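You operate a simulated robot arm through the tools that you are given. There is no shell and no other tool. Be economical: measure what you need, move in short steps, check, and stop when the job is done.

You are at the controls of a simulated two-armed robot. One attempt, no reset.

TASK
Move the red holder to the ring in the drying box, shut the hood and brush out the grey tray.
Fine: latch the ring first; stand the brush back in its cup. Set down upright: orange brush. What is to be rubbed or washed off counts as gone when no trace of it is left.

It is judged by the outcome, as a careful person would: the job done as asked, and still so three seconds after it is handed in. It fails if anything else is knocked over, pushed out of place, dropped, spilled or broken.

THE ROBOT
Two 7-joint arms with two-finger parallel grippers on one trunk, on a base that drives. Base frame: it is fixed to the floor where the robot stands at the start and does not move with it; the origin is under the middle of the robot, x ahead of it, y to its left, z up. Readings come in mm, rad, newtons and seconds.
The left shoulder is at the start at [50, 168, 1134], the right one opposite. With the tool pointing down near the work surface each hand reaches from about 100 to 660 mm from the robot's upright axis, wherever it stands, measured 20 degrees to its own side. Places, roughly: air knob [1300, 300, 1100]; black blank plug (3x3x7 cm) [1000, 200, 800]; blue sponge [2000, 500, 750]; drain cup [1250, 250, 750]; drain knob [1200, 200, 900]; drying box latch [500, 200, 800]; grey drip tray [1750, 250, 750]; grey filter [1250, 250, 1000]; main air valve [1100, 200, 1000]; orange brush [2000, 250, 750]; pen air outlet lever [1400, 100, 800]; pen sleeve [900, 200, 900]; red holder [1750, 250, 750]; red hose plug [1250, 250, 750]; sleeve screw [900, 200, 800]; spare air outlet lever [1800, 100, 800]. Payload 1.57 kg a hand.
The TCP of each hand is the grasp point between the finger pads, 30 mm short of the fingertips. In the tool frame z runs along the fingers and y along their closing line. Largest opening 80 mm; finger width 17, thickness 12; the body of the gripper, 40 by 82 mm, starts 80 mm behind the TCP.
Orientation is that of the tool frame in the base frame, as a unit quaternion [x, y, z, w]. With the fingers straight down and closing along the base's y, the tool's x points along the base's -x, its y along +y and its z along -z.

THE INTERFACE
- The arms move only by the tool step_arm. It takes "left_steps", "right_steps" or both (then of equal length, played together; a hand with none holds still); each is a list of rows, each a list of 7 numbers: the shift along the tool's x, y, z in units of 40 mm (1.0 is 40 mm), then the turn, a rotation vector about the tool's x, y, z in units of 5 degrees (1.0 is 5 degrees), then the closure, from 0 (fully open) to 1 (shut). In form: [[tx, ty, tz, rx, ry, rz, jaw], ...]. A call has 1 to 20 rows; each row shifts and turns the commanded pose from where the row before left it, along the tool's axes as they then stand. A call with a number of a shift or a turn outside -1 to 1 is refused whole. Rows are played at 5 a second. More than 50 mm and 0.15 rad between two rows, or a gripper value outside its range, and nothing of the call is played. A pose out of reach is approached as far as the arm can. The call stops where the force on the tool passes 90 N (or 10 N more than at its start, if that is more) or the arm is blocked; 0.2 s more then pass. Each finger travels about 45 mm/s and halts on what it meets, pressing with about 41 N; the grip force reading is that of the motor and also rises with nothing between the fingers. The clock runs only during rows and for 0.2 s after the last one: add rows that do not move to give the fingers time. It gives the time, the measured TCP pose, the force on the tool (base axes), the opening and the grip force at its end, in the units of the frame above (readings bear some noise), with the torque about the TCP (base axes, N m) and any sound that the robot's microphone picked up.
- Cameras (640 x 400 px; columns grow to the right, rows downward): "scene" is now at [119.8, 48.9, 1354.9]; the picture's right is [0.43, -0.90, 0.00], its down [-0.37, -0.18, -0.91] and it looks along [0.82, 0.39, -0.41] (base axes); focal length 214 px, centre (320, 200). "left" rides on the left gripper at [72, 7, -122] in its tool frame; the picture's right is [-0.09, 1.00, 0.00], its down [-0.84, -0.08, -0.54] and it looks along [-0.54, -0.05, 0.84] (tool axes); focal length 238 px, centre (320, 200). "right" rides on the right gripper at [72, -7, -122] in its tool frame; the picture's right is [0.09, 1.00, 0.00], its down [-0.84, 0.08, -0.54] and it looks along [-0.54, 0.05, 0.84] (tool axes); focal length 238 px, centre (320, 200). There is no depth. A picture from a camera that has moved, and an enlarged one, comes with that camera's place and axes in the base frame and with its lens. The place of the scene camera against the robot may be out by one fixed shift of up to 18 mm in any direction.
- camera(camera): a new picture of that camera. The clock stands still meanwhile.
- move_column(by): slides the trunk up (or, below 0, down) by that many mm; the arms and the scene camera ride with it, the base frame stays. It gives what a move gives, with no picture.
- drive_base(legs): drives the robot by 1 to 6 legs, each [ahead, left, turn to the left] in mm, mm and rad, along the robot's own axes; the way and the turn of a leg run together, so that a leg with both is an arc; at most 1500 mm and 3.142 rad a leg. The arms and the cameras ride along, it lands a little off, and it stops where it bumps. It gives what a move gives.
- turn_head(pan, tilt): turns the head with the scene camera to pan (to the left, within 1.396 rad either way) and tilt (down, from -0.506 to 1.204), counted from straight ahead of the robot. It gives what a move gives.
- inspect(camera, box): a new picture of the part [left, top, right, bottom] of that camera's present view, enlarged. The clock stands still meanwhile.
- job_done(): hands the job in; it is judged then, once.

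Work in short steps. Places have to be worked out from the pictures, the camera data and where the tool is seen: move nearer, look again, correct. Check each grasp and each placing, and mend what went wrong. You have 120 turns and 100 pictures in all, those below and enlarged ones among them. Open the grippers and draw the arms clear of the work before you hand the job in, unless the task says otherwise; then end with one line.

The tools are called after "Call:" by a JSON object that holds its "op" and its "data". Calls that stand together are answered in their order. step_arm: Moves the arms, as the interface text tells. Its arguments: {"type":"object","properties":{"left_steps":{"type":"array","items":{"type":"array","items":{"type":"number"}}},"right_steps":{"type":"array","items":{"type":"array","items":{"type":"number"}}}},"required":[]} The other tools are called the same way: move_column (by) slides the trunk up or down; drive_base (legs) drives the base; turn_head (pan, tilt) turns the head that bears the scene camera; camera (camera) takes a picture; inspect (camera, box) takes an enlarged picture of a part of a camera's view; job_done () hands the job in.

At the start:

```text
clock: 0.0
left_tcp_pos: [321.0, 256.4, 1248.2]
left_tcp_rot: [0.0, 1.0, 0.0, 0.0]
left_force: [-0.4, 0.2, -0.3]
left_wrist_torque: [-0.01, -0.03, -0.02]
left_width: 79.8
left_finger_force: 0.0
right_tcp_pos: [347.4, 0.5, 1320.1]
right_tcp_rot: [-0.001, 1.0, 0.001, 0.001]
right_force: [-0.2, 1.5, 0.1]
right_wrist_torque: [0.04, 0.02, -0.02]
right_width: 79.8
right_finger_force: 0.1
trunk travel left (down, up): [-303.0, 140.0]
robot x, y, heading: [-2.9, -1.7, -0.001]
head pan, tilt: [0.445, 0.426]
```

scene: 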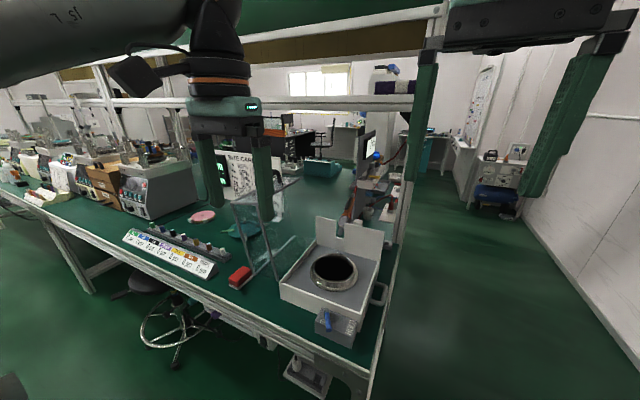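
right: 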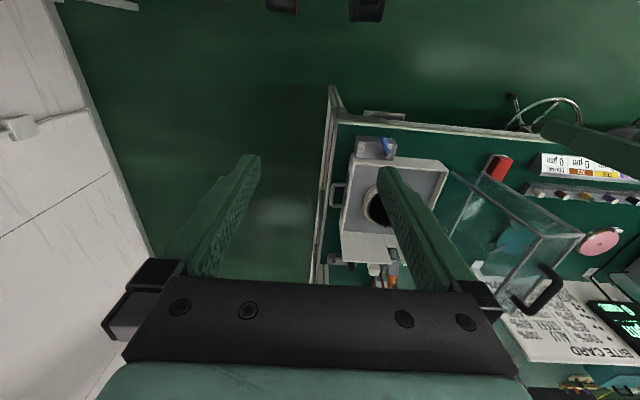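
left: 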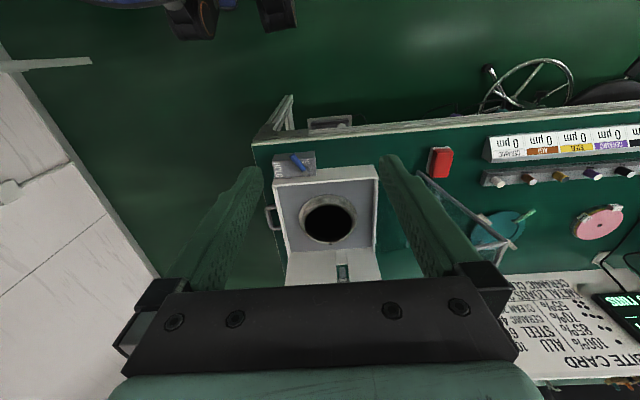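

The bench seems to run to the left of the robot with the drying box right ahead. I look around with the head first.

Call:
{"op": "turn_head", "data": {"pan": 0.0, "tilt": 0.5}}

Call:
{"op": "camera", "data": {"camera": "scene"}}

Call:
{"op": "turn_head", "data": {"pan": 0.9, "tilt": 0.5}}

Call:
{"op": "camera", "data": {"camera": "scene"}}

```text
clock: 0.9
left_tcp_pos: [319.9, 256.6, 1247.6]
left_tcp_rot: [0.0, 1.0, 0.0, 0.0]
left_force: [-0.1, -0.1, 0.3]
left_wrist_torque: [0.0, -0.03, -0.01]
left_width: 80.0
left_finger_force: 0.1
right_tcp_pos: [348.3, -0.2, 1320.3]
right_tcp_rot: [0.0, 1.0, 0.001, 0.0]
right_force: [0.7, 0.2, -0.3]
right_wrist_torque: [-0.01, -0.04, -0.01]
right_width: 79.8
right_finger_force: 0.1
trunk travel left (down, up): [-303.0, 140.0]
robot x, y, heading: [-0.5, -1.3, 0.005]
head pan, tilt: [0.0, 0.499]
```

```text
96 pictures are left
camera scene: at [127.5, 9.3, 1348.2], right [0.0, -1.0, 0.0], down [-0.48, 0.0, -0.88], along [0.88, 0.0, -0.48], focal length 214 px, centre (320, 200)
```

scene: 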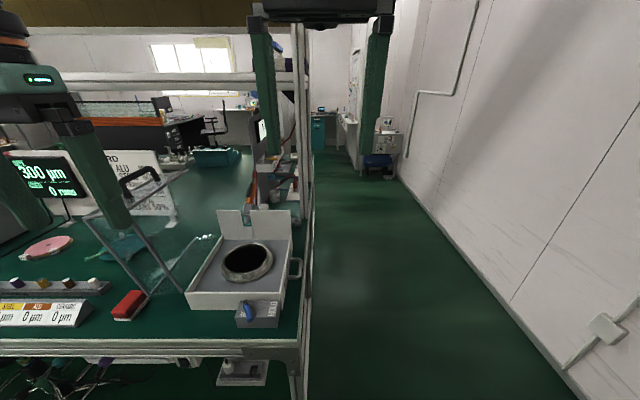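

```text
clock: 2.1
left_tcp_pos: [320.7, 256.9, 1248.5]
left_tcp_rot: [0.0, 1.0, 0.0, 0.0]
left_force: [0.8, 0.1, 0.3]
left_wrist_torque: [0.01, 0.02, 0.0]
left_width: 80.2
left_finger_force: 0.0
right_tcp_pos: [348.2, -0.6, 1321.0]
right_tcp_rot: [0.0, 1.0, 0.0, 0.0]
right_force: [0.1, -0.4, 0.0]
right_wrist_torque: [-0.01, 0.01, -0.03]
right_width: 79.8
right_finger_force: 0.1
trunk travel left (down, up): [-303.0, 140.0]
robot x, y, heading: [-2.9, -2.1, -0.002]
head pan, tilt: [0.901, 0.499]
```

```text
95 pictures are left
camera scene: at [93.1, 80.5, 1348.2], right [0.78, -0.62, 0.0], down [-0.3, -0.37, -0.88], along [0.55, 0.69, -0.48], focal length 214 px, centre (320, 200)
```

scene: 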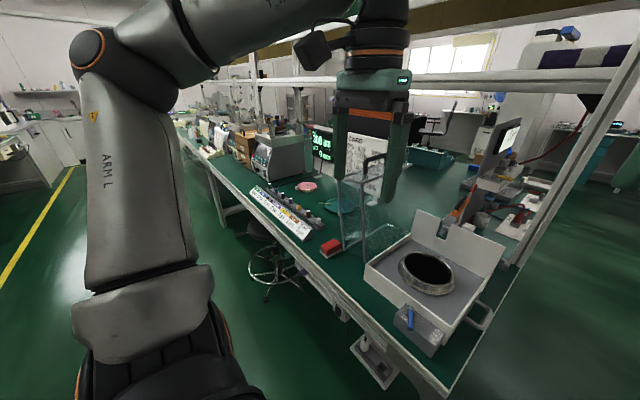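

The bench's right edge runs along x, with further stations ahead. I zoom in on the box and the stuff farther off.

Call:
{"op": "turn_head", "data": {"pan": 0.2, "tilt": 0.5}}

Call:
{"op": "inspect", "data": {"camera": "scene", "box": [160, 160, 400, 310]}}

Call:
{"op": "inspect", "data": {"camera": "scene", "box": [300, 90, 400, 210]}}

```text
clock: 3.2
left_tcp_pos: [320.4, 257.1, 1247.5]
left_tcp_rot: [0.0, 1.0, -0.001, 0.0]
left_force: [-0.5, -0.8, 0.4]
left_wrist_torque: [-0.02, 0.01, -0.02]
left_width: 80.0
left_finger_force: 0.0
right_tcp_pos: [348.1, 0.3, 1320.2]
right_tcp_rot: [-0.001, 1.0, 0.0, 0.001]
right_force: [-0.1, -0.5, 0.4]
right_wrist_torque: [-0.01, 0.0, 0.02]
right_width: 80.0
right_finger_force: 0.1
trunk travel left (down, up): [-303.0, 140.0]
robot x, y, heading: [2.8, -0.4, -0.0]
head pan, tilt: [0.201, 0.499]
```

```text
2.67 times, centred on (280, 235) of scene
camera zoom: at [125.6, 27.4, 1348.2], right [0.2, -0.98, 0.0], down [-0.47, -0.1, -0.88], along [0.86, 0.18, -0.48], focal length 572 px, centre (427, 107)
```

zoom: 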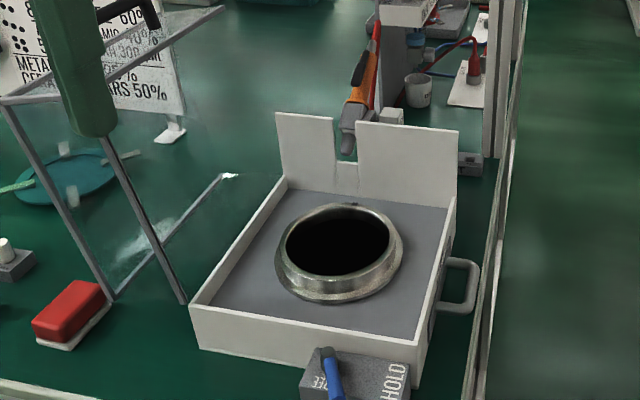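

```text
3.33 times, centred on (350, 150) of scene
camera zoom: at [125.6, 27.4, 1348.2], right [0.2, -0.98, 0.0], down [-0.47, -0.1, -0.88], along [0.86, 0.18, -0.48], focal length 715 px, centre (220, 367)
```

zoom: 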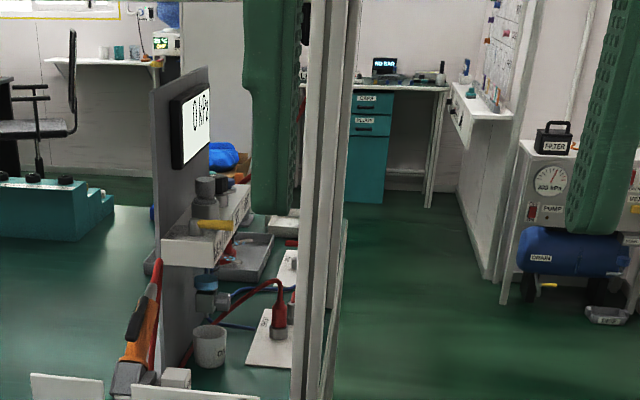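

The stations lie along the aisle; the latch block reads FREE/HOLD. I back into the aisle, drive ahead and turn left to face the tray area.

Call:
{"op": "drive_base", "data": {"legs": [[-60, 0, 0], [0, -480, 0], [1500, 0, 0], [200, 0, 0], [0, 0, 1.571]]}}

Call:
{"op": "turn_head", "data": {"pan": 0.0, "tilt": 0.7}}

Call:
{"op": "camera", "data": {"camera": "scene"}}

```text
clock: 20.7
left_tcp_pos: [1392.1, -196.6, 1248.0]
left_tcp_rot: [0.709, -0.706, 0.0, 0.0]
left_force: [-0.4, -0.4, -0.2]
left_wrist_torque: [-0.01, 0.0, 0.02]
left_width: 79.5
left_finger_force: 0.1
right_tcp_pos: [1649.3, -168.9, 1320.4]
right_tcp_rot: [0.709, -0.706, -0.002, 0.0]
right_force: [-0.2, 0.4, -0.3]
right_wrist_torque: [-0.01, -0.02, 0.07]
right_width: 80.1
right_finger_force: 0.0
trunk travel left (down, up): [-303.0, 140.0]
robot x, y, heading: [1650.5, -515.5, 1.573]
head pan, tilt: [0.201, 0.499]
```

```text
clock: 21.4
left_tcp_pos: [1392.6, -196.9, 1247.4]
left_tcp_rot: [0.709, -0.705, 0.0, 0.0]
left_force: [0.3, -0.6, 0.0]
left_wrist_torque: [0.03, 0.03, -0.01]
left_width: 80.0
left_finger_force: 0.0
right_tcp_pos: [1649.3, -167.6, 1320.3]
right_tcp_rot: [0.708, -0.706, -0.002, 0.0]
right_force: [-0.3, 1.3, 0.2]
right_wrist_torque: [-0.01, 0.04, -0.01]
right_width: 79.9
right_finger_force: 0.2
trunk travel left (down, up): [-303.0, 140.0]
robot x, y, heading: [1648.4, -519.0, 1.574]
head pan, tilt: [0.0, 0.7]
```

```text
92 pictures are left
camera scene: at [1646.8, -381.7, 1330.6], right [1.0, 0.0, 0.0], down [0.0, -0.64, -0.77], along [0.0, 0.77, -0.64], focal length 214 px, centre (320, 200)
```

scene: 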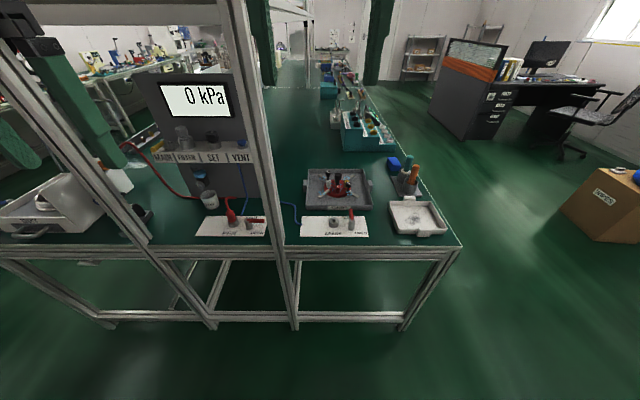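

Everything is visible now: tray with the red thing, brush cup, sponge, a wash basin. I zoom.

Call:
{"op": "inspect", "data": {"camera": "scene", "box": [280, 140, 470, 250]}}

Call:
{"op": "inspect", "data": {"camera": "scene", "box": [140, 70, 300, 250]}}

```text
3.37 times, centred on (375, 195) of scene
camera zoom: at [1646.8, -381.7, 1330.6], right [1.0, 0.0, 0.0], down [0.0, -0.64, -0.77], along [0.0, 0.77, -0.64], focal length 722 px, centre (135, 217)
```

zoom: 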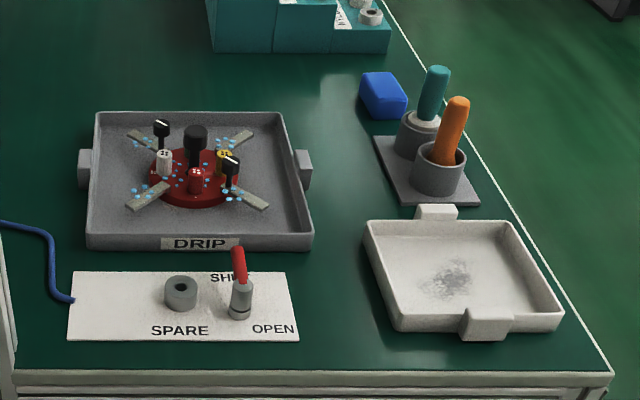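

```text
2.22 times, centred on (220, 160) of scene
camera zoom: at [1646.8, -381.7, 1330.6], right [1.0, 0.0, 0.0], down [0.0, -0.64, -0.77], along [0.0, 0.77, -0.64], focal length 477 px, centre (542, 289)
```

zoom: 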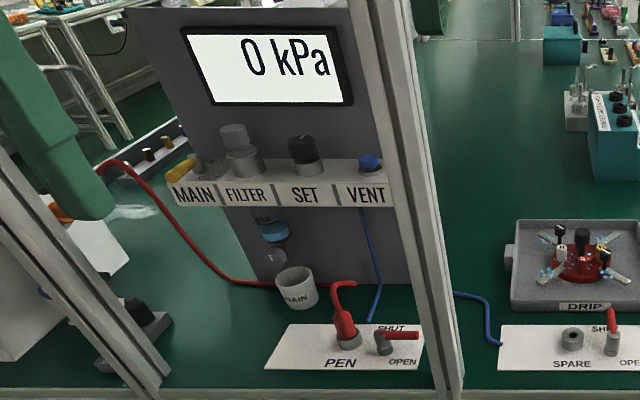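

The red holder sits in the grey drip tray around x≈1726, y≈380; posts near x≈1560. I check the shelf beam overhead before moving in.

Call:
{"op": "turn_head", "data": {"pan": 0.0, "tilt": 0.0}}

Call:
{"op": "camera", "data": {"camera": "scene"}}

Call:
{"op": "camera", "data": {"camera": "right"}}

```text
clock: 22.5
left_tcp_pos: [1392.6, -197.4, 1248.0]
left_tcp_rot: [0.708, -0.706, 0.0, 0.0]
left_force: [0.6, -1.1, 0.0]
left_wrist_torque: [0.03, -0.01, 0.0]
left_width: 79.9
left_finger_force: 0.0
right_tcp_pos: [1648.9, -167.2, 1319.0]
right_tcp_rot: [0.708, -0.706, -0.001, 0.0]
right_force: [-0.3, 0.3, 0.4]
right_wrist_torque: [-0.01, 0.0, -0.04]
right_width: 80.2
right_finger_force: 0.1
trunk travel left (down, up): [-303.0, 140.0]
robot x, y, heading: [1647.6, -520.1, 1.573]
head pan, tilt: [0.0, 0.0]
```

```text
89 pictures are left
camera scene: at [1646.8, -376.6, 1394.3], right [1.0, 0.0, 0.0], down [0.0, 0.0, -1.0], along [0.0, 1.0, 0.0], focal length 214 px, centre (320, 200)
```

scene: 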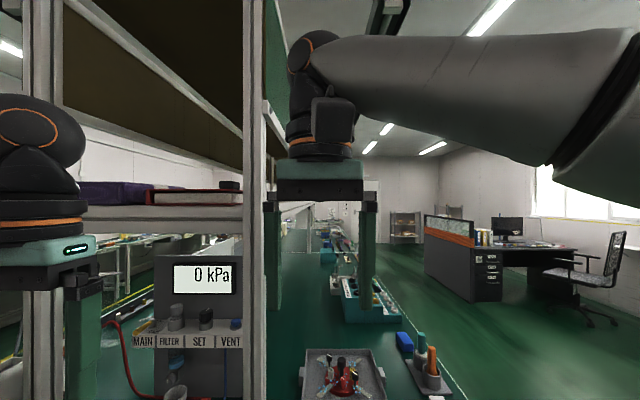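

```text
88 pictures are left
camera right: at [1657.1, -239.8, 1441.2], right [-1.0, -0.1, 0.0], down [-0.08, 0.84, 0.54], along [-0.05, 0.54, -0.84], focal length 238 px, centre (320, 200)
```

right: 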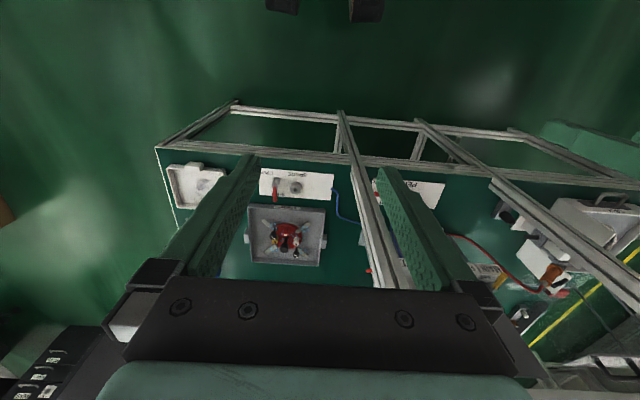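

Shelf lies only over x<1540; the tray area is open above. I lower the trunk, tuck the left hand back and bring the right hand out and down before driving closer.

Call:
{"op": "move_column", "data": {"by": -200}}

Call:
{"op": "step_arm", "data": {"left_steps": [[1, 0, 0, 0, 0, 0, 0], [1, 0, 0, 0, 0, 0, 0], [1, 0, 0, 0, 0, 0, 0], [0, 0, 0, 0, 0, 0, 0]], "right_steps": [[0, -1, 0, 0, 0, 0, 0], [0, -1, 0, 0, 0, 0, 0], [0, 0, 1, 0, 0, 0, 0], [0, 0, 1, 0, 0, 0, 0]]}}

Call:
{"op": "drive_base", "data": {"legs": [[260, 0, 0]]}}

Call:
{"op": "camera", "data": {"camera": "right"}}

```text
clock: 24.7
left_tcp_pos: [1392.0, -196.6, 1048.0]
left_tcp_rot: [0.709, -0.706, 0.0, 0.0]
left_force: [-0.1, 0.0, 0.4]
left_wrist_torque: [0.0, 0.0, 0.0]
left_width: 80.2
left_finger_force: 0.0
right_tcp_pos: [1649.3, -168.0, 1120.2]
right_tcp_rot: [0.708, -0.706, -0.001, 0.0]
right_force: [0.4, -0.5, -0.2]
right_wrist_torque: [0.0, 0.0, 0.01]
right_width: 79.8
right_finger_force: 0.1
trunk travel left (down, up): [-103.0, 340.0]
robot x, y, heading: [1650.1, -513.6, 1.572]
head pan, tilt: [0.0, 0.0]
```

```text
clock: 25.7
left_tcp_pos: [1391.5, -316.0, 1047.6]
left_tcp_rot: [0.708, -0.706, 0.001, 0.0]
left_force: [0.5, -0.1, -0.1]
left_wrist_torque: [0.0, 0.01, 0.04]
left_width: 79.9
left_finger_force: 0.1
right_tcp_pos: [1728.3, -167.4, 1040.0]
right_tcp_rot: [0.708, -0.706, -0.002, 0.001]
right_force: [-0.4, -0.3, 0.5]
right_wrist_torque: [0.06, -0.01, 0.02]
right_width: 80.2
right_finger_force: 0.0
trunk travel left (down, up): [-103.0, 340.0]
robot x, y, heading: [1652.5, -516.2, 1.575]
head pan, tilt: [0.0, 0.0]
```

```text
clock: 27.5
left_tcp_pos: [1390.2, -61.9, 1047.9]
left_tcp_rot: [0.708, -0.706, 0.001, 0.001]
left_force: [-0.8, -0.1, 0.8]
left_wrist_torque: [0.0, -0.01, 0.0]
left_width: 80.0
left_finger_force: 0.1
right_tcp_pos: [1727.3, 85.0, 1039.1]
right_tcp_rot: [0.708, -0.706, -0.001, 0.0]
right_force: [0.2, 0.3, -0.3]
right_wrist_torque: [0.02, -0.03, 0.04]
right_width: 80.3
right_finger_force: 0.0
trunk travel left (down, up): [-103.0, 340.0]
robot x, y, heading: [1652.0, -263.5, 1.571]
head pan, tilt: [0.0, 0.0]
```

```text
87 pictures are left
camera right: at [1734.9, 12.9, 1160.4], right [-1.0, -0.09, 0.0], down [-0.08, 0.84, 0.54], along [-0.05, 0.54, -0.84], focal length 238 px, centre (320, 200)
```

right: 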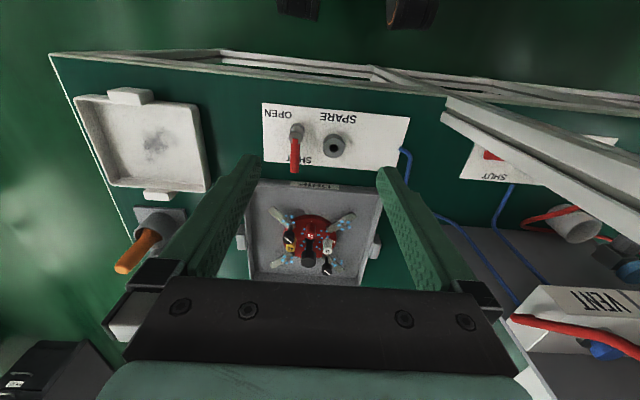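

Two views agree the holder is at about [1720, 379, 765]. I move the right hand forward and a bit lower and look again.

Call:
{"op": "step_arm", "data": {"right_steps": [[-1, 0, 0, 0, 0, 0, 0], [-1, 0, 0, 0, 0, 0, 0], [-1, 0, 0, 0, 0, 0, 0], [-1, 0, 0, 0, 0, 0, 0], [-1, 0, 0.5, 0, 0, 0, 0], [-1, 0, 0.5, 0, 0, 0, 0], [-0.5, 0, 0.5, 0, 0, 0, 0], [0, 0, 0, 0, 0, 0, 0]]}}

Call:
{"op": "inspect", "data": {"camera": "right", "box": [200, 120, 440, 280]}}

```text
clock: 29.3
left_tcp_pos: [1389.4, -63.2, 1048.4]
left_tcp_rot: [0.709, -0.705, -0.001, 0.0]
left_force: [0.0, -0.3, 0.9]
left_wrist_torque: [0.0, 0.03, 0.01]
left_width: 79.8
left_finger_force: 0.1
right_tcp_pos: [1724.3, 288.2, 973.5]
right_tcp_rot: [0.708, -0.706, 0.0, 0.0]
right_force: [0.3, 0.4, 0.3]
right_wrist_torque: [0.0, 0.0, 0.03]
right_width: 79.8
right_finger_force: 0.0
right hand out of reach, approached as far as the arm can: row 5, 6, 7
trunk travel left (down, up): [-103.0, 340.0]
robot x, y, heading: [1649.6, -263.7, 1.572]
head pan, tilt: [0.0, 0.0]
```

```text
2.50 times, centred on (320, 200) of right
camera zoom: at [1731.9, 215.9, 1094.6], right [-1.0, -0.1, 0.0], down [-0.08, 0.84, 0.54], along [-0.05, 0.54, -0.84], focal length 596 px, centre (320, 200)
```

zoom: 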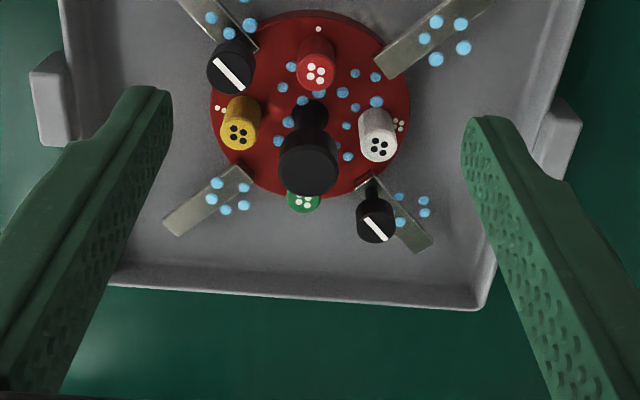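

The hand runs out of reach high up; the knob is a tall mushroom, and only one diagonal is free of caps/toggles. I drive 55 mm closer and turn the right hand 45° to close along that diagonal.

Call:
{"op": "drive_base", "data": {"legs": [[55, 0, 0]]}}

Call:
{"op": "step_arm", "data": {"right_steps": [[0, 0, 0, 0, 0, -1, 0], [0, 0, 0, 0, 0, -1, 0], [0, 0, 0, 0, 0, -1, 0], [0, 0, 0, 0, 0, -1, 0], [0, 0, 0, 0, 0, -1, 0], [0, 0, 0, 0, 0, -1, 0], [0, 0, 0, 0, 0, -1, 0], [0, 0, 0, 0, 0, -1, 0], [0, 0, 0, 0, 0, -1, 0], [0, 0, 0, 0, 0, 0, 0]]}}

Call:
{"op": "camera", "data": {"camera": "right"}}

```text
clock: 30.4
left_tcp_pos: [1390.2, -18.1, 1047.3]
left_tcp_rot: [0.709, -0.705, 0.001, 0.001]
left_force: [0.1, 0.3, -0.5]
left_wrist_torque: [-0.02, -0.03, 0.0]
left_width: 80.2
left_finger_force: 0.0
right_tcp_pos: [1724.9, 330.8, 973.8]
right_tcp_rot: [0.708, -0.706, 0.0, 0.001]
right_force: [-0.3, 0.2, -0.8]
right_wrist_torque: [-0.05, -0.01, -0.02]
right_width: 79.7
right_finger_force: 0.1
trunk travel left (down, up): [-103.0, 340.0]
robot x, y, heading: [1650.8, -222.2, 1.578]
head pan, tilt: [0.0, 0.0]
stopped in leg 1: the robot was blocked; the commanded pose is now the measured one
```

```text
clock: 32.5
left_tcp_pos: [1389.0, -18.9, 1047.5]
left_tcp_rot: [0.709, -0.705, 0.001, 0.0]
left_force: [-0.9, 1.3, 0.7]
left_wrist_torque: [-0.01, 0.01, -0.02]
left_width: 80.0
left_finger_force: 0.1
right_tcp_pos: [1723.6, 330.0, 973.4]
right_tcp_rot: [0.925, -0.381, -0.001, 0.001]
right_force: [-0.4, -0.4, -0.6]
right_wrist_torque: [0.0, -0.01, -0.04]
right_width: 79.7
right_finger_force: 0.1
trunk travel left (down, up): [-103.0, 340.0]
robot x, y, heading: [1651.1, -220.8, 1.576]
head pan, tilt: [0.0, 0.0]
```

```text
85 pictures are left
camera right: at [1780.3, 285.4, 1093.2], right [-0.64, -0.77, 0.0], down [-0.65, 0.54, 0.54], along [-0.42, 0.34, -0.84], focal length 238 px, centre (320, 200)
```

right: 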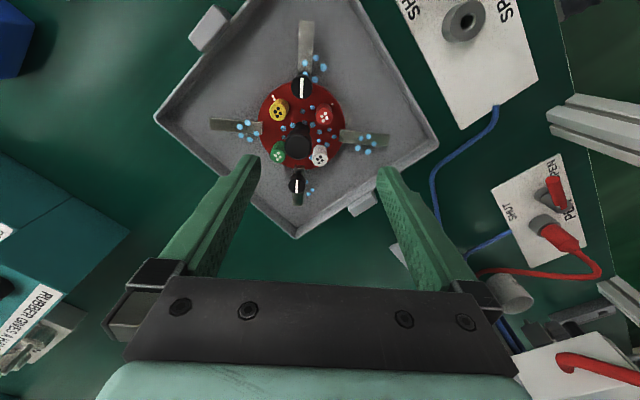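

The base touches the bench; I back off slightly. Knob centre ≈ (1724, 361), top z ≈ 843. I move above it at z≈890.

Call:
{"op": "drive_base", "data": {"legs": [[-10, 0, 0]]}}

Call:
{"op": "step_arm", "data": {"right_steps": [[0, 0, 1, 0, 0, 0, 0.25], [-0.4, -0.4, 0.6, 0, 0, 0, 0.25], [-0.35, -0.35, 0, 0, 0, 0, 0.25], [0, 0, 0, 0, 0, 0, 0.25], [0, 0, 0, 0, 0, 0, 0.25]]}}

Call:
{"op": "camera", "data": {"camera": "right"}}

```text
clock: 33.3
left_tcp_pos: [1390.3, -30.1, 1047.3]
left_tcp_rot: [0.709, -0.705, 0.0, 0.0]
left_force: [0.7, -0.7, 0.4]
left_wrist_torque: [0.02, -0.01, -0.01]
left_width: 80.2
left_finger_force: 0.1
right_tcp_pos: [1723.5, 320.8, 972.5]
right_tcp_rot: [0.924, -0.382, 0.0, 0.001]
right_force: [0.2, 0.3, -0.1]
right_wrist_torque: [0.02, 0.0, -0.03]
right_width: 79.8
right_finger_force: 0.0
trunk travel left (down, up): [-103.0, 340.0]
robot x, y, heading: [1650.2, -228.5, 1.576]
head pan, tilt: [0.0, 0.0]
```

```text
clock: 34.5
left_tcp_pos: [1389.7, -30.6, 1048.0]
left_tcp_rot: [0.709, -0.705, 0.001, 0.0]
left_force: [-0.5, -0.3, 0.4]
left_wrist_torque: [0.02, -0.01, 0.0]
left_width: 80.1
left_finger_force: 0.1
right_tcp_pos: [1730.0, 351.8, 905.3]
right_tcp_rot: [0.924, -0.381, -0.001, 0.0]
right_force: [0.2, -0.3, 0.0]
right_wrist_torque: [0.02, 0.01, 0.02]
right_width: 60.0
right_finger_force: 0.0
right hand out of reach, approached as far as the arm can: row 3
trunk travel left (down, up): [-103.0, 340.0]
robot x, y, heading: [1650.6, -227.7, 1.573]
head pan, tilt: [0.0, 0.0]
```

```text
84 pictures are left
camera right: at [1785.4, 305.7, 1025.8], right [-0.64, -0.77, 0.0], down [-0.65, 0.53, 0.54], along [-0.42, 0.35, -0.84], focal length 238 px, centre (320, 200)
```

right: 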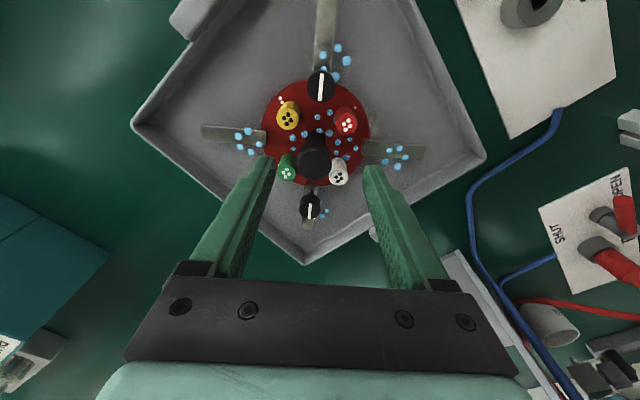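

Knob centre now reads ≈ (1728, 359), hand at (1730, 352). Lowering the trunk 55 mm brings the hand down and gains reach.

Call:
{"op": "move_column", "data": {"by": -55}}

Call:
{"op": "step_arm", "data": {"right_steps": [[0, 0, 0, 0, 0, 0, 0.25], [0, 0, 0, 0, 0, 0, 0.25]]}}

Call:
{"op": "camera", "data": {"camera": "right"}}

```text
clock: 35.5
left_tcp_pos: [1389.1, -30.5, 991.4]
left_tcp_rot: [0.709, -0.705, 0.0, 0.0]
left_force: [-0.5, 0.5, 0.1]
left_wrist_torque: [0.03, -0.03, -0.01]
left_width: 79.8
left_finger_force: 0.0
right_tcp_pos: [1729.5, 351.1, 849.5]
right_tcp_rot: [0.925, -0.381, -0.001, -0.001]
right_force: [0.2, -0.6, -0.2]
right_wrist_torque: [0.02, 0.0, 0.0]
right_width: 60.1
right_finger_force: 0.0
trunk travel left (down, up): [-48.0, 395.0]
robot x, y, heading: [1651.4, -231.7, 1.572]
head pan, tilt: [0.0, 0.0]
```

```text
clock: 36.1
left_tcp_pos: [1390.2, -29.1, 992.6]
left_tcp_rot: [0.709, -0.705, 0.001, 0.001]
left_force: [0.7, -0.1, 0.3]
left_wrist_torque: [0.01, -0.05, 0.02]
left_width: 80.1
left_finger_force: 0.0
right_tcp_pos: [1729.1, 351.3, 849.4]
right_tcp_rot: [0.925, -0.38, 0.0, 0.0]
right_force: [0.6, -0.2, 0.9]
right_wrist_torque: [0.02, -0.01, -0.03]
right_width: 60.2
right_finger_force: 0.1
trunk travel left (down, up): [-48.0, 395.0]
robot x, y, heading: [1648.0, -229.6, 1.574]
head pan, tilt: [0.0, 0.0]
```

```text
83 pictures are left
camera right: at [1785.5, 305.7, 970.9], right [-0.64, -0.77, 0.0], down [-0.65, 0.53, 0.54], along [-0.42, 0.35, -0.84], focal length 238 px, centre (320, 200)
```

right: 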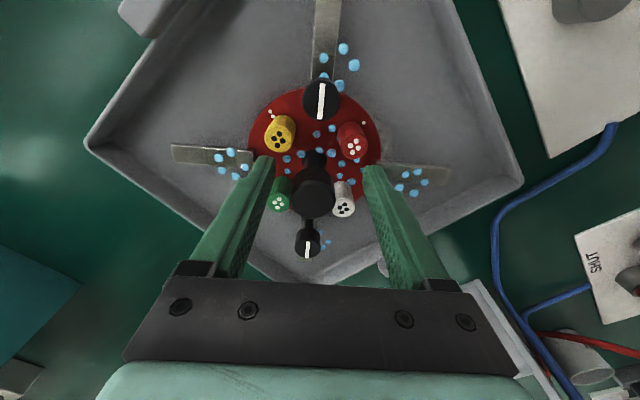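

The knob is nearly centred between the fingers. I shift a few mm, lower 22 mm and close.

Call:
{"op": "step_arm", "data": {"right_steps": [[-0.13, -0.1, 0.3, 0, 0, 0, 0.25], [0, 0, 0.27, 0, 0, 0, 0.25], [0, 0, 0, 0, 0, 0, 0.25]]}}

Call:
{"op": "camera", "data": {"camera": "right"}}

```text
clock: 36.9
left_tcp_pos: [1390.5, -32.8, 994.3]
left_tcp_rot: [0.709, -0.705, 0.0, 0.0]
left_force: [0.0, 0.2, 0.5]
left_wrist_torque: [-0.05, 0.01, -0.01]
left_width: 79.9
left_finger_force: 0.1
right_tcp_pos: [1730.9, 355.9, 838.6]
right_tcp_rot: [0.925, -0.38, -0.004, -0.007]
right_force: [5.1, -4.0, 47.7]
right_wrist_torque: [-1.3, 0.52, 0.23]
right_width: 60.0
right_finger_force: 0.0
right hand out of reach, approached as far as the arm can: row 1
trunk travel left (down, up): [-48.0, 395.0]
robot x, y, heading: [1651.7, -229.5, 1.579]
head pan, tilt: [0.0, 0.0]
```

```text
82 pictures are left
camera right: at [1786.3, 307.6, 958.7], right [-0.64, -0.77, -0.01], down [-0.65, 0.53, 0.55], along [-0.42, 0.36, -0.83], focal length 238 px, centre (320, 200)
```

right: 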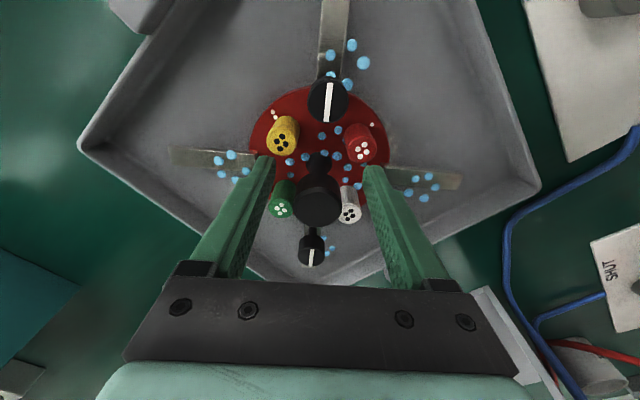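

The right finger met something with 48 N at tip height ≈808. I raise and look closely.

Call:
{"op": "step_arm", "data": {"right_steps": [[0, 0, -0.6, 0, 0, 0, 0.25], [0, 0, 0, 0, 0, 0, 0.25]]}}

Call:
{"op": "inspect", "data": {"camera": "right", "box": [220, 80, 420, 280]}}

Call:
{"op": "turn_head", "data": {"pan": -0.13, "tilt": 0.55}}

Call:
{"op": "camera", "data": {"camera": "scene"}}

```text
clock: 37.5
left_tcp_pos: [1388.5, -29.2, 991.5]
left_tcp_rot: [0.708, -0.706, 0.0, 0.0]
left_force: [-0.4, 0.1, 0.5]
left_wrist_torque: [0.0, 0.0, 0.0]
left_width: 79.9
left_finger_force: 0.0
right_tcp_pos: [1730.9, 351.5, 850.2]
right_tcp_rot: [0.925, -0.381, -0.001, 0.0]
right_force: [-0.4, 0.8, -0.2]
right_wrist_torque: [-0.01, 0.04, 0.02]
right_width: 59.8
right_finger_force: 0.1
trunk travel left (down, up): [-48.0, 395.0]
robot x, y, heading: [1646.3, -235.0, 1.571]
head pan, tilt: [0.0, 0.0]
```

```text
2.00 times, centred on (320, 180) of right
camera zoom: at [1786.5, 305.5, 970.7], right [-0.64, -0.77, 0.0], down [-0.65, 0.54, 0.54], along [-0.42, 0.35, -0.84], focal length 477 px, centre (320, 240)
```

zoom: 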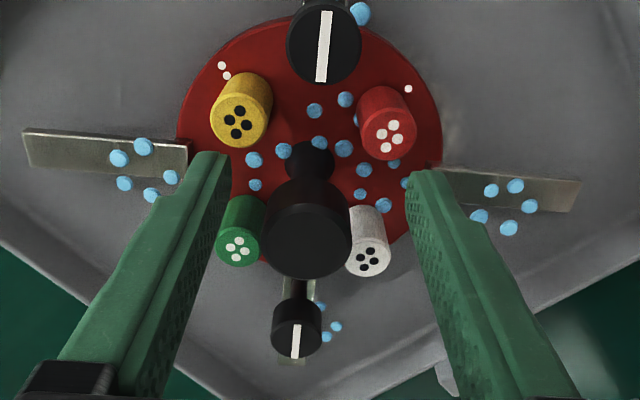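

```text
clock: 38.4
left_tcp_pos: [1390.7, -28.8, 992.4]
left_tcp_rot: [0.709, -0.705, 0.0, 0.0]
left_force: [0.3, 0.2, -0.2]
left_wrist_torque: [0.02, 0.03, 0.03]
left_width: 80.0
left_finger_force: 0.0
right_tcp_pos: [1730.1, 351.8, 851.0]
right_tcp_rot: [0.925, -0.381, 0.0, 0.0]
right_force: [0.6, 0.2, 0.0]
right_wrist_torque: [-0.01, 0.03, 0.01]
right_width: 60.3
right_finger_force: 0.1
trunk travel left (down, up): [-48.0, 395.0]
robot x, y, heading: [1650.8, -229.4, 1.574]
head pan, tilt: [-0.129, 0.55]
```

```text
80 pictures are left
camera scene: at [1657.3, -92.0, 1088.7], right [0.99, -0.13, 0.0], down [-0.07, -0.52, -0.85], along [0.11, 0.85, -0.52], focal length 214 px, centre (320, 200)
```

scene: 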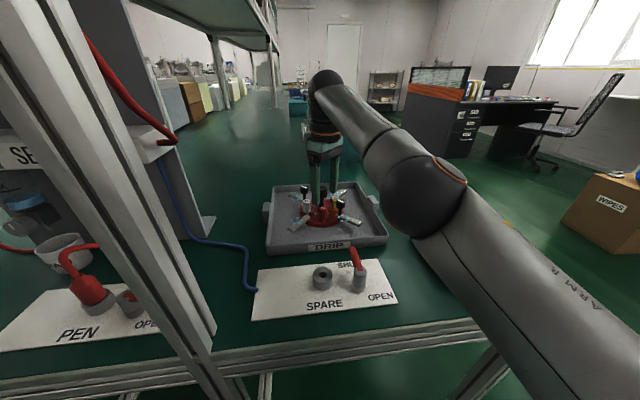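

Call:
{"op": "inspect", "data": {"camera": "scene", "box": [255, 130, 395, 260]}}

```text
3.08 times, centred on (325, 195) of scene
camera zoom: at [1657.3, -92.0, 1088.7], right [0.99, -0.13, 0.0], down [-0.07, -0.52, -0.85], along [0.11, 0.85, -0.52], focal length 660 px, centre (305, 215)
```

zoom: 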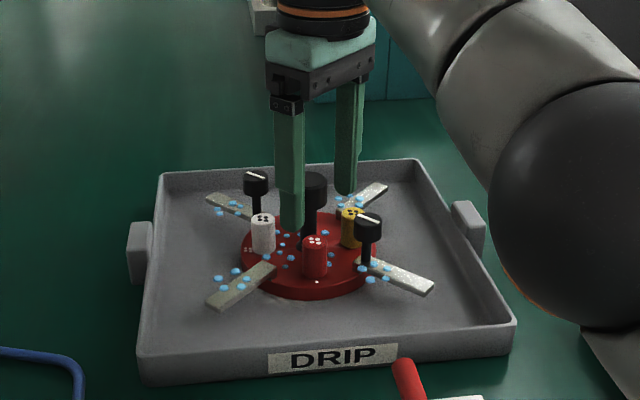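

Recomputing: the holder centre is (1723.5, 363.5), so I was ~13 mm off toward the red cap, because the arm is at its reach limit (wrist far above the shoulder). I raise the trunk 130 mm and lower the arm instead, then correct sideways.

Call:
{"op": "move_column", "data": {"by": 130}}

Call:
{"op": "step_arm", "data": {"right_steps": [[0, 0, 1, 0, 0, 0, 0.25], [0, 0, 1, 0, 0, 0, 0.25], [-0.33, -0.1, 0.75, 0, 0, 0, 0.25], [0, 0, 0, 0, 0, 0, 0.25]]}}

Call:
{"op": "inspect", "data": {"camera": "right", "box": [220, 80, 420, 280]}}

```text
clock: 40.0
left_tcp_pos: [1390.6, -28.9, 1121.7]
left_tcp_rot: [0.709, -0.706, 0.0, 0.0]
left_force: [-0.3, 0.9, -0.8]
left_wrist_torque: [0.01, 0.05, 0.03]
left_width: 80.1
left_finger_force: 0.0
right_tcp_pos: [1730.1, 349.1, 980.7]
right_tcp_rot: [0.925, -0.381, -0.001, 0.0]
right_force: [0.4, 0.7, 0.0]
right_wrist_torque: [0.0, 0.0, 0.01]
right_width: 60.2
right_finger_force: 0.0
trunk travel left (down, up): [-178.0, 265.0]
robot x, y, heading: [1652.5, -226.6, 1.579]
head pan, tilt: [-0.129, 0.55]
```

```text
clock: 41.0
left_tcp_pos: [1390.1, -30.1, 1122.3]
left_tcp_rot: [0.709, -0.705, 0.0, 0.001]
left_force: [-0.1, 0.5, -0.2]
left_wrist_torque: [-0.04, 0.01, 0.03]
left_width: 79.9
left_finger_force: 0.2
right_tcp_pos: [1723.6, 373.0, 884.1]
right_tcp_rot: [0.925, -0.381, -0.002, 0.001]
right_force: [0.1, -0.3, 0.4]
right_wrist_torque: [0.01, 0.02, 0.02]
right_width: 59.9
right_finger_force: 0.1
right hand out of reach, approached as far as the arm can: row 1, 2, 3
trunk travel left (down, up): [-178.0, 265.0]
robot x, y, heading: [1648.5, -231.3, 1.571]
head pan, tilt: [-0.129, 0.55]
```

```text
2.00 times, centred on (320, 180) of right
camera zoom: at [1780.1, 327.8, 1005.1], right [-0.64, -0.77, 0.0], down [-0.65, 0.53, 0.54], along [-0.42, 0.35, -0.84], focal length 477 px, centre (320, 240)
```

zoom: 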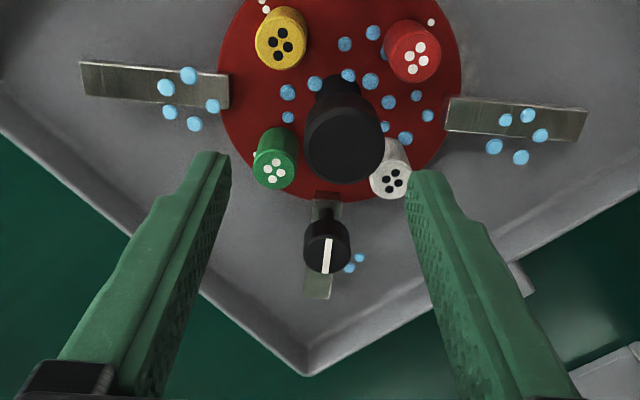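

Knob centre confirmed at (1724.5, 362.5). I shift back 10 mm and check the reading.

Call:
{"op": "step_arm", "data": {"right_steps": [[0.2, 0.17, 0, 0, 0, 0, 0.25], [0, 0, 0, 0, 0, 0, 0.25], [0, 0, 0, 0, 0, 0, 0.25]]}}

```text
clock: 41.8
left_tcp_pos: [1389.5, -29.6, 1122.9]
left_tcp_rot: [0.709, -0.705, 0.001, 0.001]
left_force: [-0.4, 0.7, -0.2]
left_wrist_torque: [0.02, -0.04, -0.03]
left_width: 80.1
left_finger_force: 0.1
right_tcp_pos: [1726.9, 361.5, 883.9]
right_tcp_rot: [0.924, -0.383, -0.001, 0.0]
right_force: [0.0, -0.6, 0.0]
right_wrist_torque: [-0.01, -0.01, 0.03]
right_width: 60.1
right_finger_force: 0.0
trunk travel left (down, up): [-178.0, 265.0]
robot x, y, heading: [1648.0, -230.6, 1.574]
head pan, tilt: [-0.129, 0.55]
```

Well aligned now; I lower to z≈828 watching the force.

Call:
{"op": "step_arm", "data": {"right_steps": [[-0.06, 0.02, 0.7, 0, 0, 0, 0.25], [0, 0, 0.5, 0, 0, 0, 0.25], [0, 0, 0.2, 0, 0, 0, 0.25], [0, 0, 0, 0, 0, 0, 0.25]]}}

```text
clock: 42.8
left_tcp_pos: [1390.8, -29.8, 1122.4]
left_tcp_rot: [0.709, -0.705, 0.0, 0.001]
left_force: [0.0, 1.1, 0.3]
left_wrist_torque: [-0.02, 0.0, 0.02]
left_width: 80.1
left_finger_force: 0.0
right_tcp_pos: [1721.7, 363.4, 828.7]
right_tcp_rot: [0.925, -0.38, -0.001, 0.0]
right_force: [0.4, -0.1, 0.1]
right_wrist_torque: [-0.01, 0.01, 0.03]
right_width: 59.9
right_finger_force: 0.1
trunk travel left (down, up): [-178.0, 265.0]
robot x, y, heading: [1649.9, -229.2, 1.573]
head pan, tilt: [-0.129, 0.55]
```

No contact this time. I close the jaw on the knob.

Call:
{"op": "step_arm", "data": {"right_steps": [[0, 0, 0, 0, 0, 0, 0.5], [0, 0, 0, 0, 0, 0, 0.8], [0, 0, 0, 0, 0, 0, 1], [0, 0, 0, 0, 0, 0, 1], [0, 0, 0, 0, 0, 0, 1], [0, 0, 0, 0, 0, 0, 1]]}}

Call:
{"op": "camera", "data": {"camera": "right"}}

```text
clock: 44.2
left_tcp_pos: [1389.7, -29.1, 1122.1]
left_tcp_rot: [0.709, -0.705, 0.0, 0.0]
left_force: [0.2, 0.1, -0.5]
left_wrist_torque: [0.05, 0.04, 0.03]
left_width: 79.9
left_finger_force: 0.0
right_tcp_pos: [1722.7, 363.7, 828.9]
right_tcp_rot: [0.925, -0.381, 0.0, -0.001]
right_force: [0.1, -0.9, 0.4]
right_wrist_torque: [0.1, -0.11, -0.01]
right_width: 29.2
right_finger_force: 38.8
trunk travel left (down, up): [-178.0, 265.0]
robot x, y, heading: [1650.1, -230.1, 1.571]
head pan, tilt: [-0.129, 0.55]
```

```text
77 pictures are left
camera right: at [1779.1, 317.6, 949.0], right [-0.64, -0.77, 0.0], down [-0.65, 0.53, 0.54], along [-0.42, 0.35, -0.84], focal length 238 px, centre (320, 200)
```

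right: 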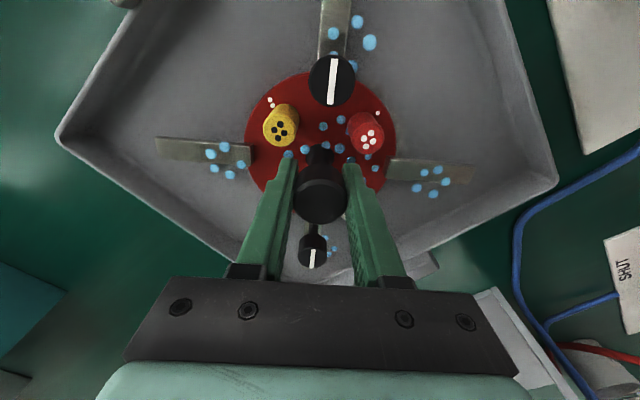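

The knob is gripped (29 mm). I lift with the trunk and check.

Call:
{"op": "move_column", "data": {"by": 150}}

Call:
{"op": "camera", "data": {"camera": "right"}}

Call:
{"op": "camera", "data": {"camera": "scene"}}

```text
clock: 46.0
left_tcp_pos: [1390.0, -28.5, 1272.1]
left_tcp_rot: [0.709, -0.705, 0.002, 0.001]
left_force: [0.2, 0.1, 0.4]
left_wrist_torque: [0.03, 0.02, 0.02]
left_width: 80.3
left_finger_force: 0.0
right_tcp_pos: [1721.7, 362.8, 979.1]
right_tcp_rot: [0.925, -0.381, 0.0, -0.001]
right_force: [-0.2, 0.3, -5.3]
right_wrist_torque: [0.0, -0.03, -0.01]
right_width: 29.4
right_finger_force: 38.9
trunk travel left (down, up): [-328.0, 115.0]
robot x, y, heading: [1652.9, -229.5, 1.573]
head pan, tilt: [-0.129, 0.55]
```

```text
76 pictures are left
camera right: at [1779.2, 318.1, 1098.6], right [-0.64, -0.77, 0.0], down [-0.65, 0.54, 0.54], along [-0.42, 0.35, -0.84], focal length 238 px, centre (320, 200)
```

right: 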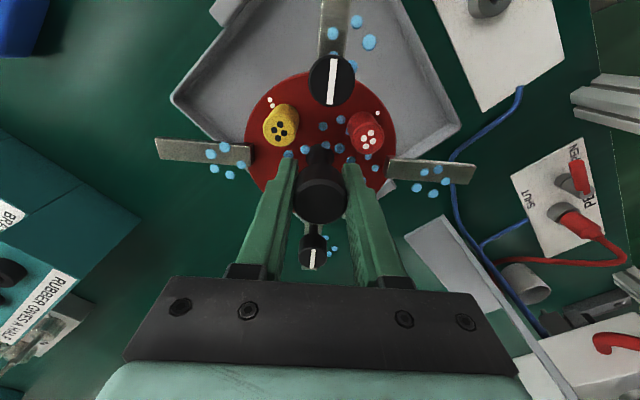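

```text
75 pictures are left
camera scene: at [1657.4, -91.4, 1368.5], right [0.99, -0.13, 0.0], down [-0.07, -0.52, -0.85], along [0.11, 0.85, -0.52], focal length 214 px, centre (320, 200)
```

scene: 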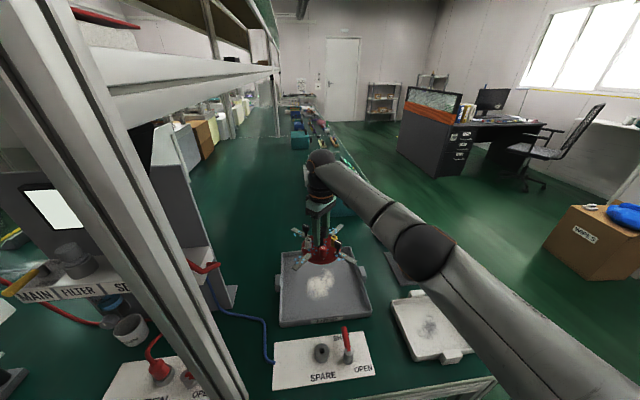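

The holder hangs cleanly; a pale dust patch is left in the grey tray. I back off, pull the right hand in, turn and drive to the front of the drying box.

Call:
{"op": "drive_base", "data": {"legs": [[-350, 0, 0]]}}

Call:
{"op": "step_arm", "data": {"right_steps": [[0.75, 0.75, 0, 0, 0, 0, 1], [0.75, 0.75, 0, 0, 0, 0, 1], [0.75, 0.75, 0, 0, 0, 0, 1], [0.75, 0.75, 0, 0, 0, 0, 1], [0, 0, 0, 0, 0, 0, 1]]}}

Call:
{"op": "drive_base", "data": {"legs": [[0, 0, -1.571], [-900, 0, 0], [-850, 0, 0], [0, 500, 0]]}}

Call:
{"op": "turn_head", "data": {"pan": 0.35, "tilt": 0.6}}

Call:
{"op": "camera", "data": {"camera": "scene"}}

```text
clock: 48.2
left_tcp_pos: [1391.7, -383.7, 1272.6]
left_tcp_rot: [0.709, -0.705, 0.001, 0.001]
left_force: [-0.6, -0.3, -0.2]
left_wrist_torque: [0.01, 0.01, -0.01]
left_width: 80.1
left_finger_force: 0.0
right_tcp_pos: [1723.1, 8.5, 977.3]
right_tcp_rot: [0.925, -0.381, 0.0, 0.0]
right_force: [-0.2, -1.0, -4.6]
right_wrist_torque: [-0.02, -0.01, 0.0]
right_width: 29.1
right_finger_force: 39.2
trunk travel left (down, up): [-328.0, 115.0]
robot x, y, heading: [1648.1, -585.3, 1.576]
head pan, tilt: [-0.129, 0.55]
```

```text
clock: 49.5
left_tcp_pos: [1391.1, -385.0, 1271.2]
left_tcp_rot: [0.71, -0.705, 0.001, 0.001]
left_force: [1.3, 0.3, -0.3]
left_wrist_torque: [0.02, 0.0, -0.02]
left_width: 80.1
left_finger_force: 0.0
right_tcp_pos: [1725.6, -159.9, 976.3]
right_tcp_rot: [0.924, -0.382, 0.0, 0.0]
right_force: [0.0, -0.3, -3.9]
right_wrist_torque: [0.0, 0.01, 0.0]
right_width: 29.2
right_finger_force: 39.3
trunk travel left (down, up): [-328.0, 115.0]
robot x, y, heading: [1650.2, -585.2, 1.577]
head pan, tilt: [-0.129, 0.55]
```

```text
clock: 66.5
left_tcp_pos: [128.8, 188.8, 1272.9]
left_tcp_rot: [0.002, 1.0, 0.0, -0.001]
left_force: [1.1, 0.0, 0.0]
left_wrist_torque: [-0.01, -0.01, -0.01]
left_width: 80.1
left_finger_force: 0.0
right_tcp_pos: [350.1, -148.1, 977.8]
right_tcp_rot: [-0.38, 0.925, 0.001, 0.001]
right_force: [0.5, 0.2, -3.9]
right_wrist_torque: [0.01, -0.02, 0.0]
right_width: 29.2
right_finger_force: 38.7
trunk travel left (down, up): [-328.0, 115.0]
robot x, y, heading: [-75.3, -68.5, -0.005]
head pan, tilt: [-0.129, 0.55]
```

```text
clock: 67.4
left_tcp_pos: [129.1, 187.2, 1271.8]
left_tcp_rot: [0.001, 1.0, 0.0, -0.001]
left_force: [0.0, -1.4, 0.7]
left_wrist_torque: [0.02, -0.03, -0.02]
left_width: 80.1
left_finger_force: 0.1
right_tcp_pos: [350.2, -149.7, 977.7]
right_tcp_rot: [-0.38, 0.925, 0.001, 0.0]
right_force: [0.1, 0.5, -4.7]
right_wrist_torque: [-0.01, -0.01, 0.02]
right_width: 29.2
right_finger_force: 38.8
trunk travel left (down, up): [-328.0, 115.0]
robot x, y, heading: [-76.6, -70.7, -0.007]
head pan, tilt: [0.351, 0.6]
```

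```text
74 pictures are left
camera scene: at [45.2, -31.4, 1364.1], right [0.34, -0.94, 0.0], down [-0.53, -0.19, -0.82], along [0.78, 0.28, -0.57], focal length 214 px, centre (320, 200)
```

scene: 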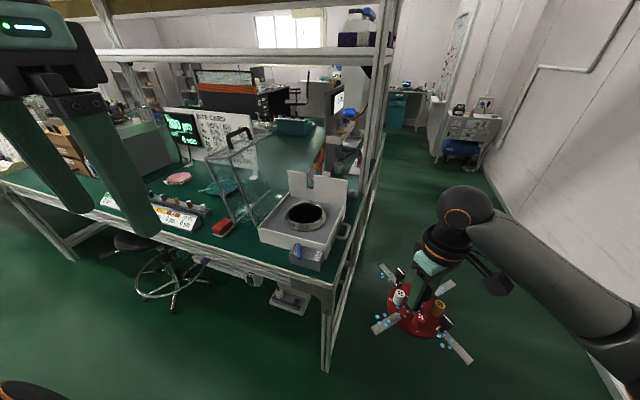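

I zoom in on the drying box, latch and hood.

Call:
{"op": "inspect", "data": {"camera": "scene", "box": [200, 115, 370, 285]}}

```text
2.35 times, centred on (285, 200) of scene
camera zoom: at [45.2, -31.4, 1364.1], right [0.34, -0.94, 0.0], down [-0.53, -0.19, -0.82], along [0.78, 0.28, -0.57], focal length 505 px, centre (402, 200)
```

zoom: 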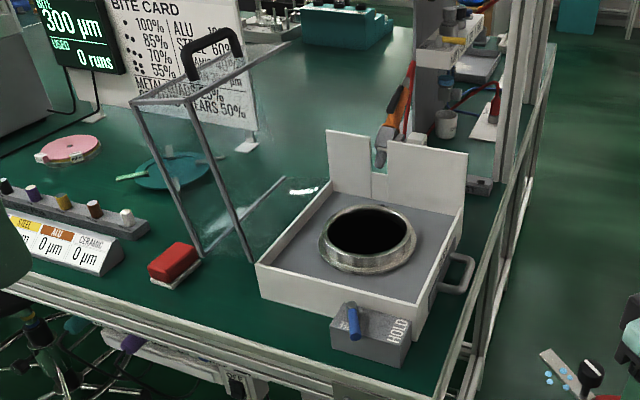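

Latch block is at about (501,187). I move the right hand with the holder off to the right and drive the base up in front of the box.

Call:
{"op": "step_arm", "data": {"right_steps": [[0.75, -0.75, 0, 0, 0, 0, 1], [0.75, -0.75, 0, 0, 0, 0, 1], [0.75, -0.75, 0, 0, 0, 0, 1], [0.75, -0.75, 0, 0, 0, 0, 1], [0, 0, 0, 0, 0, 0, 1]]}}

Call:
{"op": "drive_base", "data": {"legs": [[0, 320, 0], [170, 0, 0]]}}

Call:
{"op": "camera", "data": {"camera": "left"}}

```text
clock: 68.6
left_tcp_pos: [129.1, 188.0, 1271.7]
left_tcp_rot: [0.002, 1.0, 0.0, -0.002]
left_force: [-0.2, 0.6, 0.5]
left_wrist_torque: [-0.03, 0.01, 0.01]
left_width: 80.1
left_finger_force: 0.0
right_tcp_pos: [350.4, -321.3, 976.9]
right_tcp_rot: [-0.38, 0.925, 0.002, 0.0]
right_force: [-0.4, 1.1, -3.2]
right_wrist_torque: [-0.03, 0.02, 0.02]
right_width: 29.2
right_finger_force: 38.9
trunk travel left (down, up): [-328.0, 115.0]
robot x, y, heading: [-74.3, -73.2, -0.005]
head pan, tilt: [0.351, 0.6]
```

```text
clock: 73.1
left_tcp_pos: [309.0, 501.5, 1273.1]
left_tcp_rot: [0.003, 1.0, 0.0, -0.002]
left_force: [1.0, 0.3, 0.8]
left_wrist_torque: [0.01, 0.0, 0.02]
left_width: 79.8
left_finger_force: 0.2
right_tcp_pos: [528.5, -7.7, 975.0]
right_tcp_rot: [-0.379, 0.926, 0.001, -0.001]
right_force: [0.1, 0.3, -5.2]
right_wrist_torque: [0.0, 0.03, -0.02]
right_width: 29.3
right_finger_force: 38.6
trunk travel left (down, up): [-328.0, 115.0]
robot x, y, heading: [106.2, 244.2, -0.005]
head pan, tilt: [0.351, 0.6]
```

```text
72 pictures are left
camera left: at [238.8, 510.4, 1393.5], right [0.1, 0.99, 0.0], down [0.84, -0.08, 0.54], along [0.54, -0.05, -0.84], focal length 238 px, centre (320, 200)
```

left: 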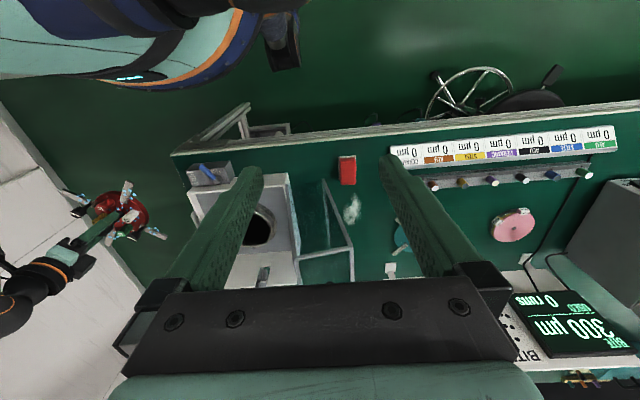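

Move the left hand to about (420,190,1000) to view the latch from near.

Call:
{"op": "step_arm", "data": {"left_steps": [[0, -1, 0.5, 0, 0, 0, 0], [0, -1, 0.5, 0, 0, 0, 0], [0, -1, 0.5, 0, 0, 0, 0], [0, -1, 0.5, 0, 0, 0, 0], [0, -1, 0.5, 0, 0, 0, 0], [-0.3, -0.9, 0.5, 0, 0, 0, 0], [-0.4, -0.9, 0.5, 0, 0, 0, 0], [-0.4, -0.9, 0.5, 0, 0, 0, 0], [-0.6, 0, 0.9, 0, 0, 0, 0], [-0.6, 0, 0.9, 0, 0, 0, 0], [-0.6, 0, 0.9, 0, 0, 0, 0], [0, 0, 0, 0, 0, 0, 0]]}}

Call:
{"op": "camera", "data": {"camera": "left"}}

```text
clock: 75.7
left_tcp_pos: [405.7, 333.8, 1050.2]
left_tcp_rot: [0.003, 1.0, -0.001, -0.001]
left_force: [-0.3, 0.4, 0.7]
left_wrist_torque: [0.0, -0.01, -0.01]
left_width: 80.2
left_finger_force: 0.0
left hand out of reach, approached as far as the arm can: row 5, 6, 7, 8
right_tcp_pos: [528.3, -8.3, 975.7]
right_tcp_rot: [-0.378, 0.926, 0.002, 0.001]
right_force: [-0.7, 0.5, -4.5]
right_wrist_torque: [-0.02, -0.01, 0.02]
right_width: 29.3
right_finger_force: 38.7
trunk travel left (down, up): [-328.0, 115.0]
robot x, y, heading: [101.3, 244.0, -0.007]
head pan, tilt: [0.351, 0.6]
```

```text
71 pictures are left
camera left: at [335.2, 342.2, 1171.8], right [0.1, 1.0, 0.0], down [0.84, -0.08, 0.54], along [0.54, -0.05, -0.84], focal length 238 px, centre (320, 200)
```

left: 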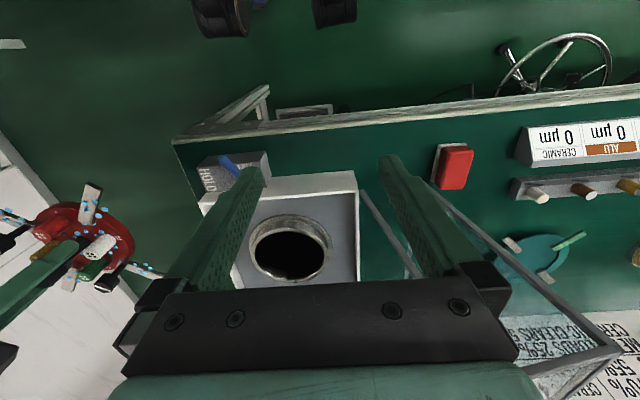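

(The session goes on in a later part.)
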